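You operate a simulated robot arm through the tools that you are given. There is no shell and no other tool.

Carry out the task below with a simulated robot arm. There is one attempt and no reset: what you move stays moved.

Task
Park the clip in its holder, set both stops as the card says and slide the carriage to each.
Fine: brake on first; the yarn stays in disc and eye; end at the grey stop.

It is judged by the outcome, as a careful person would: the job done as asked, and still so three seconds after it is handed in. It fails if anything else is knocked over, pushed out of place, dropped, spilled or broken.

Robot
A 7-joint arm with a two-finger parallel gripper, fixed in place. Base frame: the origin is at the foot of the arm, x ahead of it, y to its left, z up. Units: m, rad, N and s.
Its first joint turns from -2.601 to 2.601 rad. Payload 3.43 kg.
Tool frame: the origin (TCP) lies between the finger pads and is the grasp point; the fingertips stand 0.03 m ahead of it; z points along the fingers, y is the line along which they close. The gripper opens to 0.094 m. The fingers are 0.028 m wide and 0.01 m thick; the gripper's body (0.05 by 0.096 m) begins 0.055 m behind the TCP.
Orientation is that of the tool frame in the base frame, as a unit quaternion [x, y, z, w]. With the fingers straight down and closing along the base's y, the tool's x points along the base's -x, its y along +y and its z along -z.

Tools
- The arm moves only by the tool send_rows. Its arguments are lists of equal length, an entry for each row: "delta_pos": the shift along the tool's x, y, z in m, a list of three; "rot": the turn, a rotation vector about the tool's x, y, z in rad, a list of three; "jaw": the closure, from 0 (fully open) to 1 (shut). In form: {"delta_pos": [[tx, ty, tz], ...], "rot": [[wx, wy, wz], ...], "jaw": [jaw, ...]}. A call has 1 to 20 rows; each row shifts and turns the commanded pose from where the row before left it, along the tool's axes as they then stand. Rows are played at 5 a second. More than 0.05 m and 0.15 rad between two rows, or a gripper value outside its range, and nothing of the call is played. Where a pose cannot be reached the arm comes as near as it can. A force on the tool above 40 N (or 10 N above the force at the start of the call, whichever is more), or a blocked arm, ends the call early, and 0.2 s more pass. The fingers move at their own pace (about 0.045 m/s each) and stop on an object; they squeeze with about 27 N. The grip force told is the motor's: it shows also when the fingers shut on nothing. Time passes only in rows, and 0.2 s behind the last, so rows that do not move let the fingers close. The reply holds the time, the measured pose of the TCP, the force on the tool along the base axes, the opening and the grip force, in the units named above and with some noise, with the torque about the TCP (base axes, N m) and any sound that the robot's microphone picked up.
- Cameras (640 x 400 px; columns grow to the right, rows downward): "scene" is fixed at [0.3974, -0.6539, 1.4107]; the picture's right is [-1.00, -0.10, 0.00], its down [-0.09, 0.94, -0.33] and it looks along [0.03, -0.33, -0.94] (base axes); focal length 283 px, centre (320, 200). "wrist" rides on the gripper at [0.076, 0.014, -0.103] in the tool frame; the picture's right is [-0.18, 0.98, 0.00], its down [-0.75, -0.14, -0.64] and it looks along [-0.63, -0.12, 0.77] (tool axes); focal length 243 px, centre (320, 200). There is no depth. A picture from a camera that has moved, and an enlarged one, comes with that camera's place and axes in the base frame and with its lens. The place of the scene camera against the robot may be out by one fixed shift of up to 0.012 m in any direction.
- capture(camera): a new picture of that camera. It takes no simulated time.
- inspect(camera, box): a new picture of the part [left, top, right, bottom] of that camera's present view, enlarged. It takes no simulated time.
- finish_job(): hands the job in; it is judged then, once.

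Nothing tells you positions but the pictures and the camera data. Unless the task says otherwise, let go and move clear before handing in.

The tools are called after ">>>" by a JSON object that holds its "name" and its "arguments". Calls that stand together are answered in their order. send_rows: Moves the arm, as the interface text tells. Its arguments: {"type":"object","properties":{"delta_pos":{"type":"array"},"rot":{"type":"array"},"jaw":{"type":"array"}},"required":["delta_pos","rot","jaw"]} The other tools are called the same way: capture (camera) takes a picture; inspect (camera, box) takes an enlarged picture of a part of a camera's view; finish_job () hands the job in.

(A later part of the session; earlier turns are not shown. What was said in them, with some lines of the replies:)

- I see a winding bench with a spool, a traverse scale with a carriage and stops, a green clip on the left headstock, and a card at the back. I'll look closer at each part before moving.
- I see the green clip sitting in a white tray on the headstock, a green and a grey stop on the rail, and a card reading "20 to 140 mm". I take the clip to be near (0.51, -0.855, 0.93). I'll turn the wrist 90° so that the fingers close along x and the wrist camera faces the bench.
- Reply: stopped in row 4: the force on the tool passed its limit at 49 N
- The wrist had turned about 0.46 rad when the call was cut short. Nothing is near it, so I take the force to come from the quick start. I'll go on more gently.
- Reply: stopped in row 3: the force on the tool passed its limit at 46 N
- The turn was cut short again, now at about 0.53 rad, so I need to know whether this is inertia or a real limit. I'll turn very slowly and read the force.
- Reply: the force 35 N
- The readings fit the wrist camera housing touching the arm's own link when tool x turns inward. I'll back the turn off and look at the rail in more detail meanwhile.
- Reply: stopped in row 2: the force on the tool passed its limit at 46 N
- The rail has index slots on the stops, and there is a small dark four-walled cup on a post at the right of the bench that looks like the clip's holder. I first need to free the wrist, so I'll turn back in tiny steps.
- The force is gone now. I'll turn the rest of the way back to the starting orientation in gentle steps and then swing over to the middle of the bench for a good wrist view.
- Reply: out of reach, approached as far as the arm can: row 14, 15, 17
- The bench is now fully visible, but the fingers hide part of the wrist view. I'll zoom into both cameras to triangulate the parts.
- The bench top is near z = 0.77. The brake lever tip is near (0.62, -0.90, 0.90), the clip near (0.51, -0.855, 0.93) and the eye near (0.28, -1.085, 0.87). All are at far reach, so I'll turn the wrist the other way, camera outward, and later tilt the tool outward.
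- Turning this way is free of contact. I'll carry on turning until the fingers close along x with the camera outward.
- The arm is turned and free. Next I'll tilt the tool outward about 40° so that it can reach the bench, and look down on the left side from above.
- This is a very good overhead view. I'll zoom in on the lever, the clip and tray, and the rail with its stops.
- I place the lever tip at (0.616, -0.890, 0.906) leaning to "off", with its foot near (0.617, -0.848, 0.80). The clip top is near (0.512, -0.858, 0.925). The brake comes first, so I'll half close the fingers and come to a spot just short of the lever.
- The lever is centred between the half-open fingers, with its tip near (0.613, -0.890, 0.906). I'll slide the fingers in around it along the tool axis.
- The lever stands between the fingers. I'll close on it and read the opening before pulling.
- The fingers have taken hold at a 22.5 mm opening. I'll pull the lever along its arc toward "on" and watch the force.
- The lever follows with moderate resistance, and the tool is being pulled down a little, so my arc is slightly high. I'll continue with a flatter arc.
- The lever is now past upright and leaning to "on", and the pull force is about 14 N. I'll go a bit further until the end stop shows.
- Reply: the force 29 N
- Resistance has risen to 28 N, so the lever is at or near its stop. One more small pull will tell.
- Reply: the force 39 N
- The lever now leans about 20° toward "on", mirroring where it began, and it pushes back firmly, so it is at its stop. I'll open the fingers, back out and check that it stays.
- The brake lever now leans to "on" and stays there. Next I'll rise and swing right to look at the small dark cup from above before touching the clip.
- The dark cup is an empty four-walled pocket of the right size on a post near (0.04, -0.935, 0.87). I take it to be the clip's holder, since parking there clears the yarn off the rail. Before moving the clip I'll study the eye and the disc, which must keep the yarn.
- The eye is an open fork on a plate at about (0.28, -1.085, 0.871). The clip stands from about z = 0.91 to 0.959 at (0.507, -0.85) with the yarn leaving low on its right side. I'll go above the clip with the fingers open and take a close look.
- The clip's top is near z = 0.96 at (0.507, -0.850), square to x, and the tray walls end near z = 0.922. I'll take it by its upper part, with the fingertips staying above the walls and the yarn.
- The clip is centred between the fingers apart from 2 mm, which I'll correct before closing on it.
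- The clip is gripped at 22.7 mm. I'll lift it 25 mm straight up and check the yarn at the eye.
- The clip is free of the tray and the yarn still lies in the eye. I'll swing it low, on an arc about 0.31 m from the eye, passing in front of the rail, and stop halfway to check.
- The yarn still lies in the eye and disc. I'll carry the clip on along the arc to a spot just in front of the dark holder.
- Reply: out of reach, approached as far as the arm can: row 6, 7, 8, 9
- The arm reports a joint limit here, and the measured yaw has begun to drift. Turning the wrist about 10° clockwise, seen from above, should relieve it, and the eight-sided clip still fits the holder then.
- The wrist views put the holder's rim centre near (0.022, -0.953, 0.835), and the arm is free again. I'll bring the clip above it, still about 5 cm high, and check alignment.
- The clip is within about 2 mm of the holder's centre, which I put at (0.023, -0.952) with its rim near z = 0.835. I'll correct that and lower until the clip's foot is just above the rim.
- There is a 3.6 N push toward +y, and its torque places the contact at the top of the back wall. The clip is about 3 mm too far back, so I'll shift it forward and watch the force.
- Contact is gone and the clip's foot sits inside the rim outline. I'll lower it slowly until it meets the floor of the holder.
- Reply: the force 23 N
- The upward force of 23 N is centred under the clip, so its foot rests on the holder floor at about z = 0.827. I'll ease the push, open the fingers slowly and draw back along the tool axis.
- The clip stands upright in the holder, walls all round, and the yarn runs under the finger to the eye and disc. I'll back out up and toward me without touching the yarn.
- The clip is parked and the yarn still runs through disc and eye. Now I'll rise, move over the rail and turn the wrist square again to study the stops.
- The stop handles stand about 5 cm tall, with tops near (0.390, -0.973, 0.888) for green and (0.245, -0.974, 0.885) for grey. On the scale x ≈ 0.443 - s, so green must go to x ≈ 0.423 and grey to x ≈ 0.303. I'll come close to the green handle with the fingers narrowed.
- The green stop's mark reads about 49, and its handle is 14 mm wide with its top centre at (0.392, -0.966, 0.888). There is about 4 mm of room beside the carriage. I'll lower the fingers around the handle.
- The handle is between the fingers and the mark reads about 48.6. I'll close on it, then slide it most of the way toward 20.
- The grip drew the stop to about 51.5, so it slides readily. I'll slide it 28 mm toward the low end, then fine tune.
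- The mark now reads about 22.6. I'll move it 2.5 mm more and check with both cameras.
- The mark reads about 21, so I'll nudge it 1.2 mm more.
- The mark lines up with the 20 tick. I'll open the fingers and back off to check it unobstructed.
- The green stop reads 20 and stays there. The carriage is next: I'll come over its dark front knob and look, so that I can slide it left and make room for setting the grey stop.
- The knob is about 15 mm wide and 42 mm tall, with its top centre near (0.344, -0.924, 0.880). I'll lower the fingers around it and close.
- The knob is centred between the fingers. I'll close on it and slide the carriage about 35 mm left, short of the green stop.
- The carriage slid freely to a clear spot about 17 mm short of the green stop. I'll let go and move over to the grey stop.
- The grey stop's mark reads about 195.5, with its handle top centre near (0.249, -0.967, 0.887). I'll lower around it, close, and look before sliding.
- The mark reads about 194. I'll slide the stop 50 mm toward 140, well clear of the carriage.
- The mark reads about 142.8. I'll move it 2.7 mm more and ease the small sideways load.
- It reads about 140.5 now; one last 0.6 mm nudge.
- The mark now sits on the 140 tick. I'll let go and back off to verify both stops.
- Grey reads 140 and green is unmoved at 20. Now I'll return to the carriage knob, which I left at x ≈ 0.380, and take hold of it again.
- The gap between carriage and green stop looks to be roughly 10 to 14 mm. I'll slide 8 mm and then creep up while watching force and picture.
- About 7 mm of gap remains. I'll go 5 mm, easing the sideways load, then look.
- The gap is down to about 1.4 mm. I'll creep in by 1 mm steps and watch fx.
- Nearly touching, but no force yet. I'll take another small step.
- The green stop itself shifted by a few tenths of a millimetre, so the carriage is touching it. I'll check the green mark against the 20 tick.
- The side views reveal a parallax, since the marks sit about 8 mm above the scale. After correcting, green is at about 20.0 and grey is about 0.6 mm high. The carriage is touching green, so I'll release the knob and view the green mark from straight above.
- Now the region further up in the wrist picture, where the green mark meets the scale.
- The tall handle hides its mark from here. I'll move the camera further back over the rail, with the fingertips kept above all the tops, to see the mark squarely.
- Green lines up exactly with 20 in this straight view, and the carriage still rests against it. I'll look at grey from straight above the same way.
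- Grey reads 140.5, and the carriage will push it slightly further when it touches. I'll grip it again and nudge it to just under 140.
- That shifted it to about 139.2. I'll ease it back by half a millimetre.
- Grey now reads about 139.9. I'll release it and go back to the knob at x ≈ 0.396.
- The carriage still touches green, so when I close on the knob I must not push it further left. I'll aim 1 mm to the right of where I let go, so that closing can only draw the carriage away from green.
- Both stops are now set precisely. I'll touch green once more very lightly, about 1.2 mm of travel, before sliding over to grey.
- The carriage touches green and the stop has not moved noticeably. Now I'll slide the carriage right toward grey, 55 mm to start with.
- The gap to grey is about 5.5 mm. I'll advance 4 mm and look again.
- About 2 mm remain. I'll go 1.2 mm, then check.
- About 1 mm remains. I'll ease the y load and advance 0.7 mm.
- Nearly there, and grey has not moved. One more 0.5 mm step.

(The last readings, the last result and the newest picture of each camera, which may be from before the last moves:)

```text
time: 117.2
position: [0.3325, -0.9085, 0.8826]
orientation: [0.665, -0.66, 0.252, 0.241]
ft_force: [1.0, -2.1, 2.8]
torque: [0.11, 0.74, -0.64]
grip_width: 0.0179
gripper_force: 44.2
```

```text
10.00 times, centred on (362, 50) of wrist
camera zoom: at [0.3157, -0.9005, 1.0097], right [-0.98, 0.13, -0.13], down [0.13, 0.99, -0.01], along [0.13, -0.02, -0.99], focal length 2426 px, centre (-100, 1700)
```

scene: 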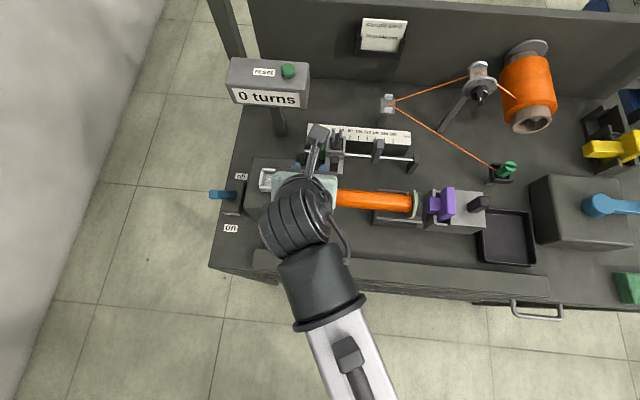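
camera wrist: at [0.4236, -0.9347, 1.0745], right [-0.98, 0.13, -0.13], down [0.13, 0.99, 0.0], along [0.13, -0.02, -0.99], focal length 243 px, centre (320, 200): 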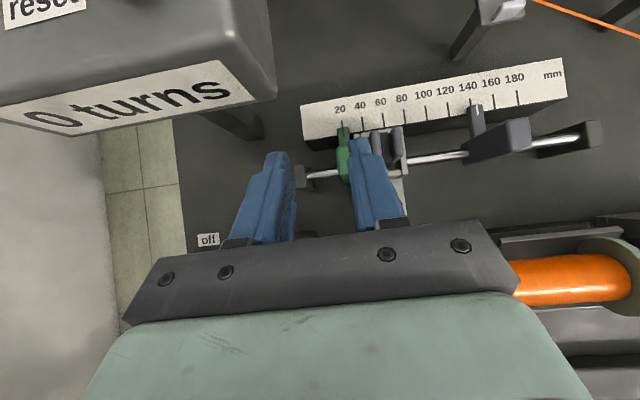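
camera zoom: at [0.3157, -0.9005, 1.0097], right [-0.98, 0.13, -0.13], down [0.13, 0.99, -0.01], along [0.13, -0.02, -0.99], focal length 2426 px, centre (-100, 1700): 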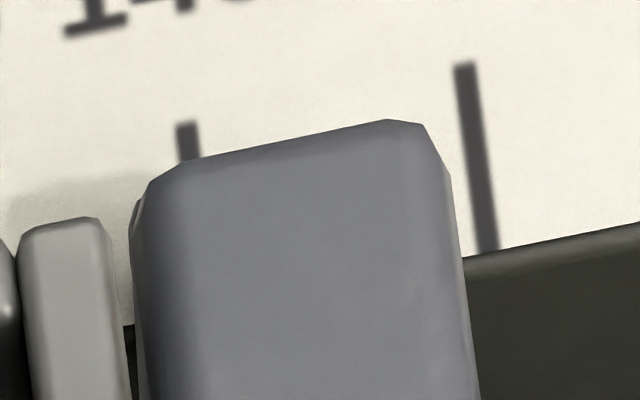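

Grey stood still until this last step and then moved along with the carriage by about half a millimetre, so the carriage is against it. I'll open the fingers, draw straight back, and verify.

>>> {"name": "send_rows", "arguments": {"delta_pos": [[0, 0, 0], [0, 0, 0], [0, 0, 0], [0, 0, -0.008], [0, 0, -0.018], [0, 0, -0.025], [0, 0, -0.02], [0, 0, -0.01], [0, 0, 0]], "rot": [[0, 0, 0], [0, 0, 0], [0, 0, 0], [0, 0, 0], [0, 0, 0], [0, 0, 0], [0, 0, 0], [0, 0, 0], [0, 0, 0]], "jaw": [0.8, 0.65, 0.6, 0.6, 0.6, 0.6, 0.6, 0.6, 0.6]}}

>>> {"name": "inspect", "arguments": {"camera": "wrist", "box": [260, 20, 420, 120]}}

>>> {"name": "inspect", "arguments": {"camera": "scene", "box": [300, 110, 428, 190]}}

```text
time: 119.2
position: [0.3326, -0.856, 0.9438]
orientation: [0.666, -0.66, 0.252, 0.242]
ft_force: [-0.2, 0.5, 0.3]
torque: [0.02, 0.0, 0.02]
grip_width: 0.0375
gripper_force: 0.2
```

```text
4.00 times, centred on (340, 70) of wrist
camera zoom: at [0.3144, -0.8474, 1.0711], right [-0.98, 0.13, -0.13], down [0.13, 0.99, 0.0], along [0.13, -0.02, -0.99], focal length 970 px, centre (240, 720)
```

zoom: 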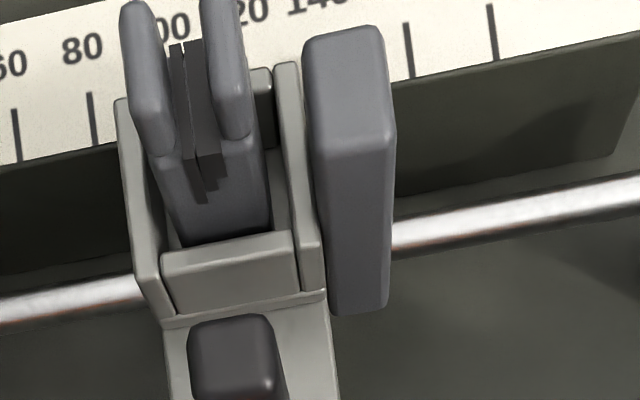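

```text
5.00 times, centred on (364, 150) of scene
camera zoom: at [0.3974, -0.6539, 1.4107], right [-1.0, -0.1, 0.0], down [-0.09, 0.94, -0.33], along [0.03, -0.33, -0.94], focal length 1416 px, centre (100, 450)
```

zoom: 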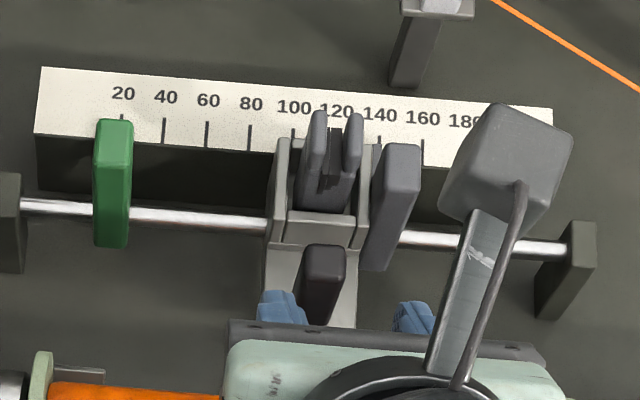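

The carriage sits against grey. I'll take a straight look at both marks from above with the fingers kept high.

>>> {"name": "send_rows", "arguments": {"delta_pos": [[0.014, 0.001, 0.002], [0.018, 0.004, 0.01], [0.018, 0.004, 0.014], [0.014, 0.003, 0.013], [0.0073, 0.0012, 0.007], [0.003, 0, 0.0033], [0, 0, 0]], "rot": [[0, 0, 0], [0, 0, 0], [0, 0, 0], [0, 0, 0], [0, 0, 0], [0, 0, 0], [0, 0, 0]], "jaw": [0.6, 0.6, 0.6, 0.6, 0.6, 0.6, 0.6]}}

>>> {"name": "inspect", "arguments": {"camera": "wrist", "box": [320, 105, 384, 145]}}

>>> {"name": "capture", "arguments": {"camera": "wrist"}}

```text
time: 120.8
position: [0.3202, -0.9451, 0.9547]
orientation: [0.666, -0.66, 0.252, 0.241]
ft_force: [0.7, -0.9, 0.7]
torque: [0.04, -0.03, 0.02]
grip_width: 0.0379
gripper_force: 0.0
```

```text
10.00 times, centred on (352, 125) of wrist
camera zoom: at [0.3023, -0.9366, 1.0817], right [-0.98, 0.13, -0.13], down [0.13, 0.99, 0.0], along [0.13, -0.02, -0.99], focal length 2426 px, centre (0, 950)
```

zoom: 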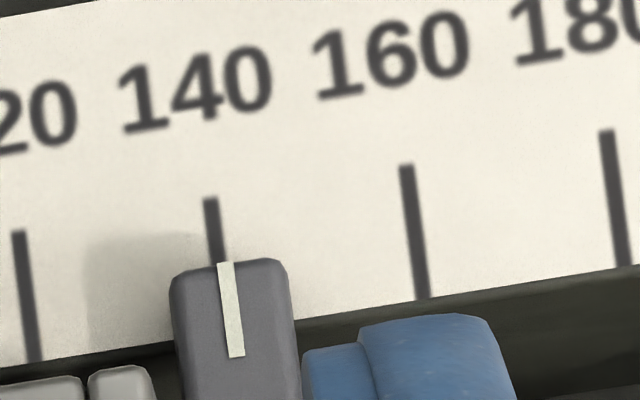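

```text
taken
camera wrist: at [0.3023, -0.9366, 1.0817], right [-0.98, 0.13, -0.13], down [0.13, 0.99, 0.0], along [0.13, -0.02, -0.99], focal length 243 px, centre (320, 200)
```

wrist: 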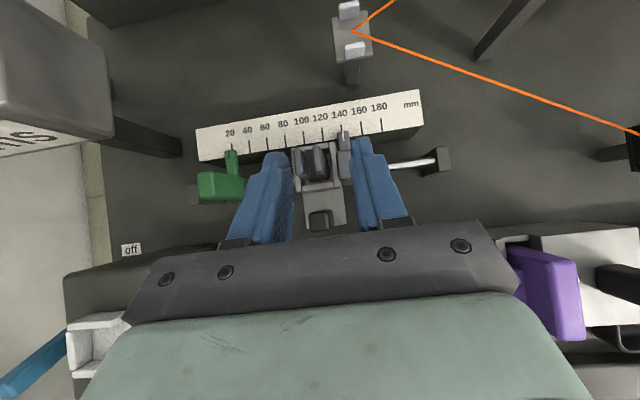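

Grey reads about 140.5 with the carriage against it. I'll recheck green the same way on the way out.

>>> {"name": "send_rows", "arguments": {"delta_pos": [[0, -0.008, -0.002], [0, -0.018, -0.002], [0, -0.025, 0], [0, -0.025, 0], [0, -0.025, 0], [0, -0.014, 0], [0, -0.0055, 0], [0, 0, 0]], "rot": [[0, 0, 0], [0, 0, 0], [0, 0, 0], [0, 0, 0], [0, 0, 0], [0, 0, 0], [0, 0, 0], [0, 0, 0]], "jaw": [0.6, 0.6, 0.6, 0.6, 0.6, 0.6, 0.6, 0.6]}}

>>> {"name": "inspect", "arguments": {"camera": "wrist", "box": [310, 105, 374, 145]}}

>>> {"name": "inspect", "arguments": {"camera": "scene", "box": [340, 120, 404, 160]}}

```text
time: 122.6
position: [0.4406, -0.9392, 0.9579]
orientation: [0.666, -0.66, 0.251, 0.241]
ft_force: [0.4, 0.7, -0.7]
torque: [-0.01, 0.02, 0.02]
grip_width: 0.0377
gripper_force: 0.0
```

```text
10.00 times, centred on (342, 125) of wrist
camera zoom: at [0.4232, -0.9315, 1.0857], right [-0.98, 0.13, -0.13], down [0.13, 0.99, 0.0], along [0.13, -0.02, -0.99], focal length 2426 px, centre (100, 950)
```

zoom: 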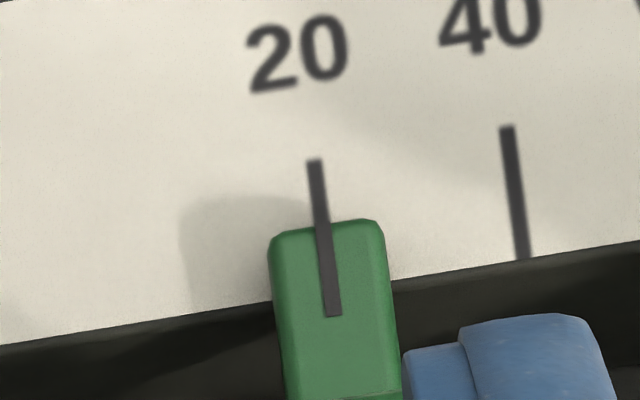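

```text
10.00 times, centred on (372, 140) of scene
camera zoom: at [0.3974, -0.6539, 1.4107], right [-1.0, -0.1, 0.0], down [-0.09, 0.94, -0.33], along [0.03, -0.33, -0.94], focal length 2832 px, centre (-200, 800)
```

zoom: 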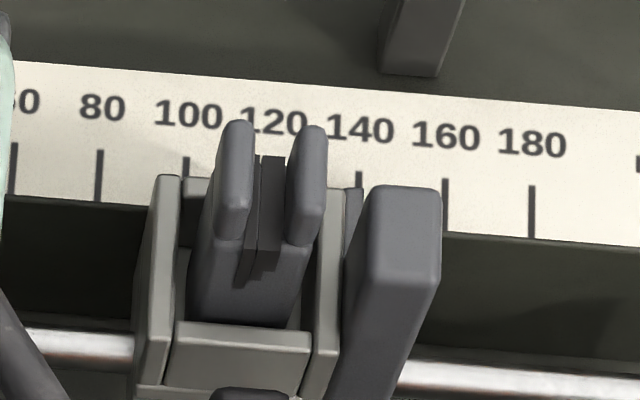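

Green reads exactly 20. I'll draw the arm up and back, well clear of the bench, for a last overall check.

>>> {"name": "send_rows", "arguments": {"delta_pos": [[0, 0, -0.01], [0, 0, -0.02], [0, 0, -0.03], [0, 0, -0.03], [0, 0, -0.03], [0, 0, -0.03], [0, 0, -0.025], [0, 0, -0.015], [0, 0, 0], [0, 0, 0]], "rot": [[0, 0, 0], [0, 0, 0], [0, 0, 0], [0, 0, 0], [0, 0, 0], [0, 0, 0], [0, 0, 0], [0, 0, 0], [0, 0, 0], [0, 0, 0]], "jaw": [0.6, 0.6, 0.5, 0.4, 0.3, 0.2, 0.2, 0.2, 0.2, 0.2]}}

>>> {"name": "capture", "arguments": {"camera": "scene"}}

>>> {"name": "capture", "arguments": {"camera": "wrist"}}

>>> {"name": "inspect", "arguments": {"camera": "scene", "box": [360, 60, 540, 190]}}

>>> {"name": "inspect", "arguments": {"camera": "scene", "box": [320, 120, 416, 180]}}

```text
time: 124.8
position: [0.4365, -0.8161, 1.1028]
orientation: [0.666, -0.66, 0.252, 0.242]
ft_force: [0.3, 0.1, 0.2]
torque: [-0.02, 0.01, 0.01]
grip_width: 0.0748
gripper_force: 0.1
```

```text
taken
```

scene: 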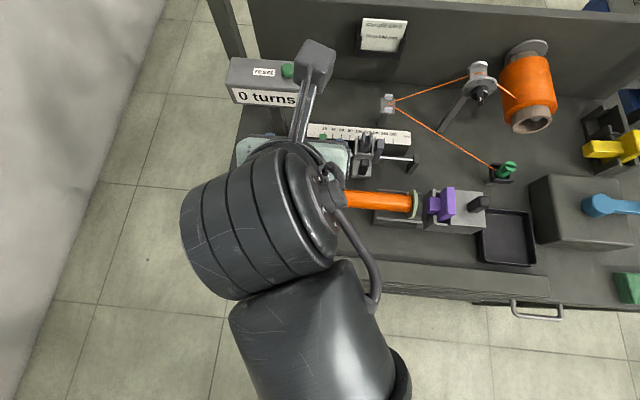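

```text
taken
camera wrist: at [0.4195, -0.8078, 1.2302], right [-0.98, 0.13, -0.13], down [0.13, 0.99, 0.0], along [0.13, -0.02, -0.99], focal length 243 px, centre (320, 200)
```

wrist: 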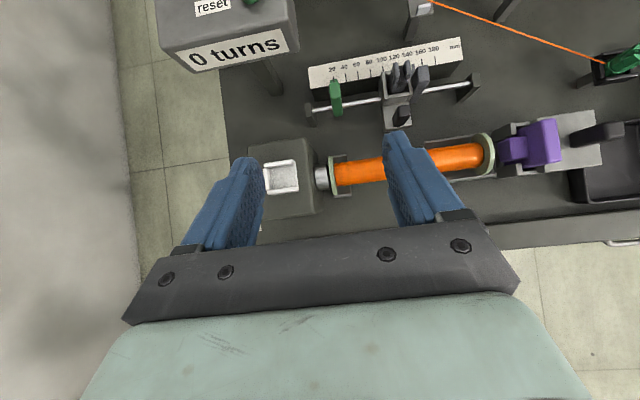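

```text
3.08 times, centred on (450, 125) of scene
camera zoom: at [0.3974, -0.6539, 1.4107], right [-1.0, -0.1, 0.0], down [-0.09, 0.94, -0.33], along [0.03, -0.33, -0.94], focal length 872 px, centre (-80, 431)
```

zoom: 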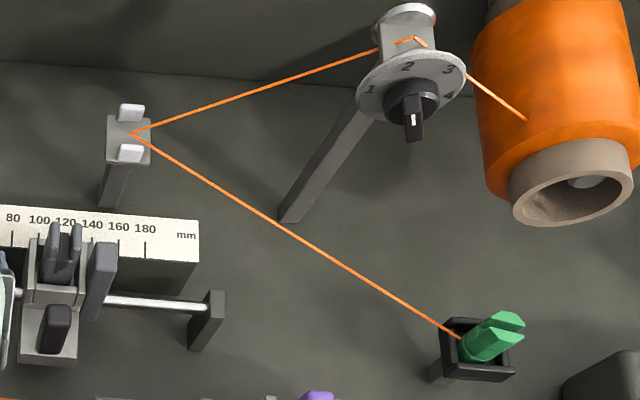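

```text
6.67 times, centred on (368, 150) of scene
camera zoom: at [0.3974, -0.6539, 1.4107], right [-1.0, -0.1, 0.0], down [-0.09, 0.94, -0.33], along [0.03, -0.33, -0.94], focal length 1888 px, centre (0, 533)
```

zoom: 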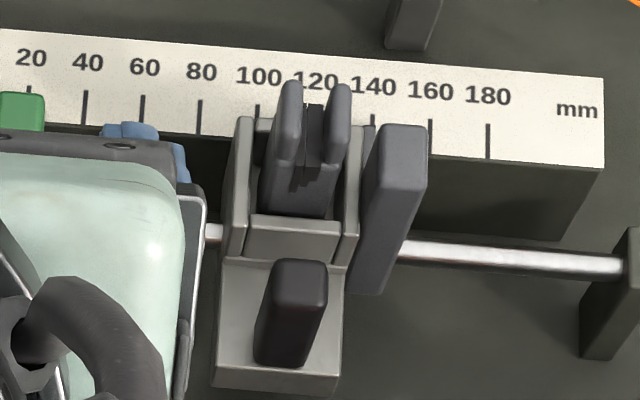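

Everything looks right; only the brake lever is hidden behind the arm. I'll shift the arm aside to confirm that it is still on.

>>> {"name": "send_rows", "arguments": {"delta_pos": [[0, 0.01, 0], [0, 0.025, 0], [0, 0.03, 0], [0, 0.03, 0], [0, 0.03, 0], [0, 0.025, 0], [0, 0.01, 0], [0, 0, 0]], "rot": [[0, 0, 0], [0, 0, 0], [0, 0, 0], [0, 0, 0], [0, 0, 0], [0, 0, 0], [0, 0, 0], [0, 0, 0]], "jaw": [0.2, 0.2, 0.2, 0.2, 0.2, 0.2, 0.2, 0.2]}}

>>> {"name": "capture", "arguments": {"camera": "scene"}}

>>> {"name": "inspect", "arguments": {"camera": "scene", "box": [190, 140, 350, 240]}}

```text
time: 126.6
position: [0.2776, -0.8194, 1.1006]
orientation: [0.666, -0.659, 0.252, 0.241]
ft_force: [0.8, -0.6, 0.1]
torque: [0.02, -0.01, -0.01]
grip_width: 0.0752
gripper_force: 0.1
```

```text
taken
```

scene: 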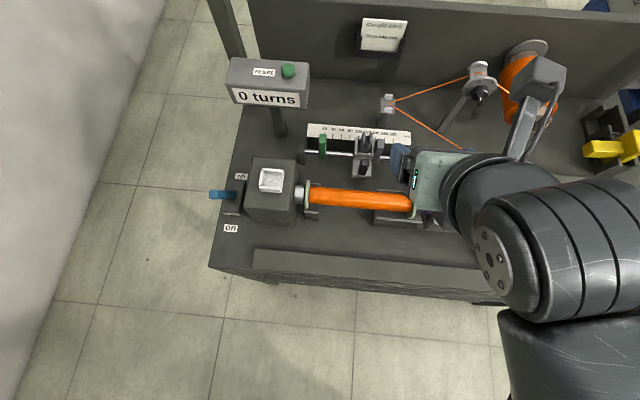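

```text
4.00 times, centred on (270, 190) of scene
camera zoom: at [0.3974, -0.6539, 1.4107], right [-1.0, -0.1, 0.0], down [-0.09, 0.94, -0.33], along [0.03, -0.33, -0.94], focal length 1133 px, centre (520, 240)
```

zoom: 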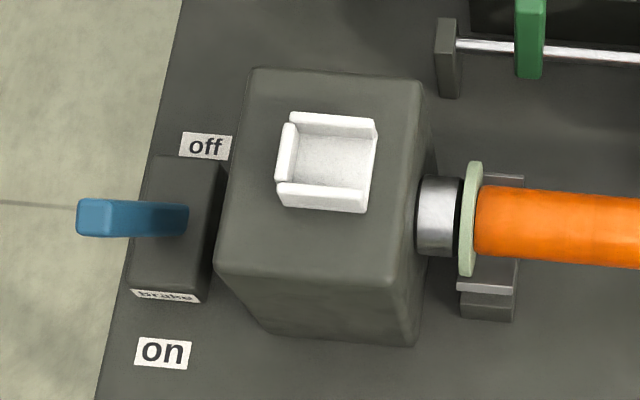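

The brake lever is on. The clip is parked in its holder with the yarn still through disc and eye, green reads 20, grey reads 140, and the carriage rests against grey. The arm is clear of everything, so I'm handing in the job.

>>> {"name": "finish_job", "arguments": {}}

```text
The job is handed in.
```

I've handed in the job. I don't have the verdict, so this is how the last pictures showed the bench:

- **Brake:** switched on first. The lever leans fully to "on" and stayed there after I let go.
- **Clip:** standing upright in the dark four-walled cup on the post. I took that cup to be its holder; nothing on the bench labels it. It started in the white tray on the headstock.
- **Yarn:** still running through the disc and the eye.
- **Stops:** green is at 20 mm and grey at about 140.5 mm. Grey was at about 139.9, but the carriage pushed it slightly when it touched.
- **Carriage:** slid to the green stop, then to the grey stop, and left resting against grey.

Nothing was knocked over or dropped. Early on, while I was turning the wrist, the arm pressed against something, most likely its own wrist camera housing, and stopped itself. Nothing on the bench was involved. The arm is clear of the bench.
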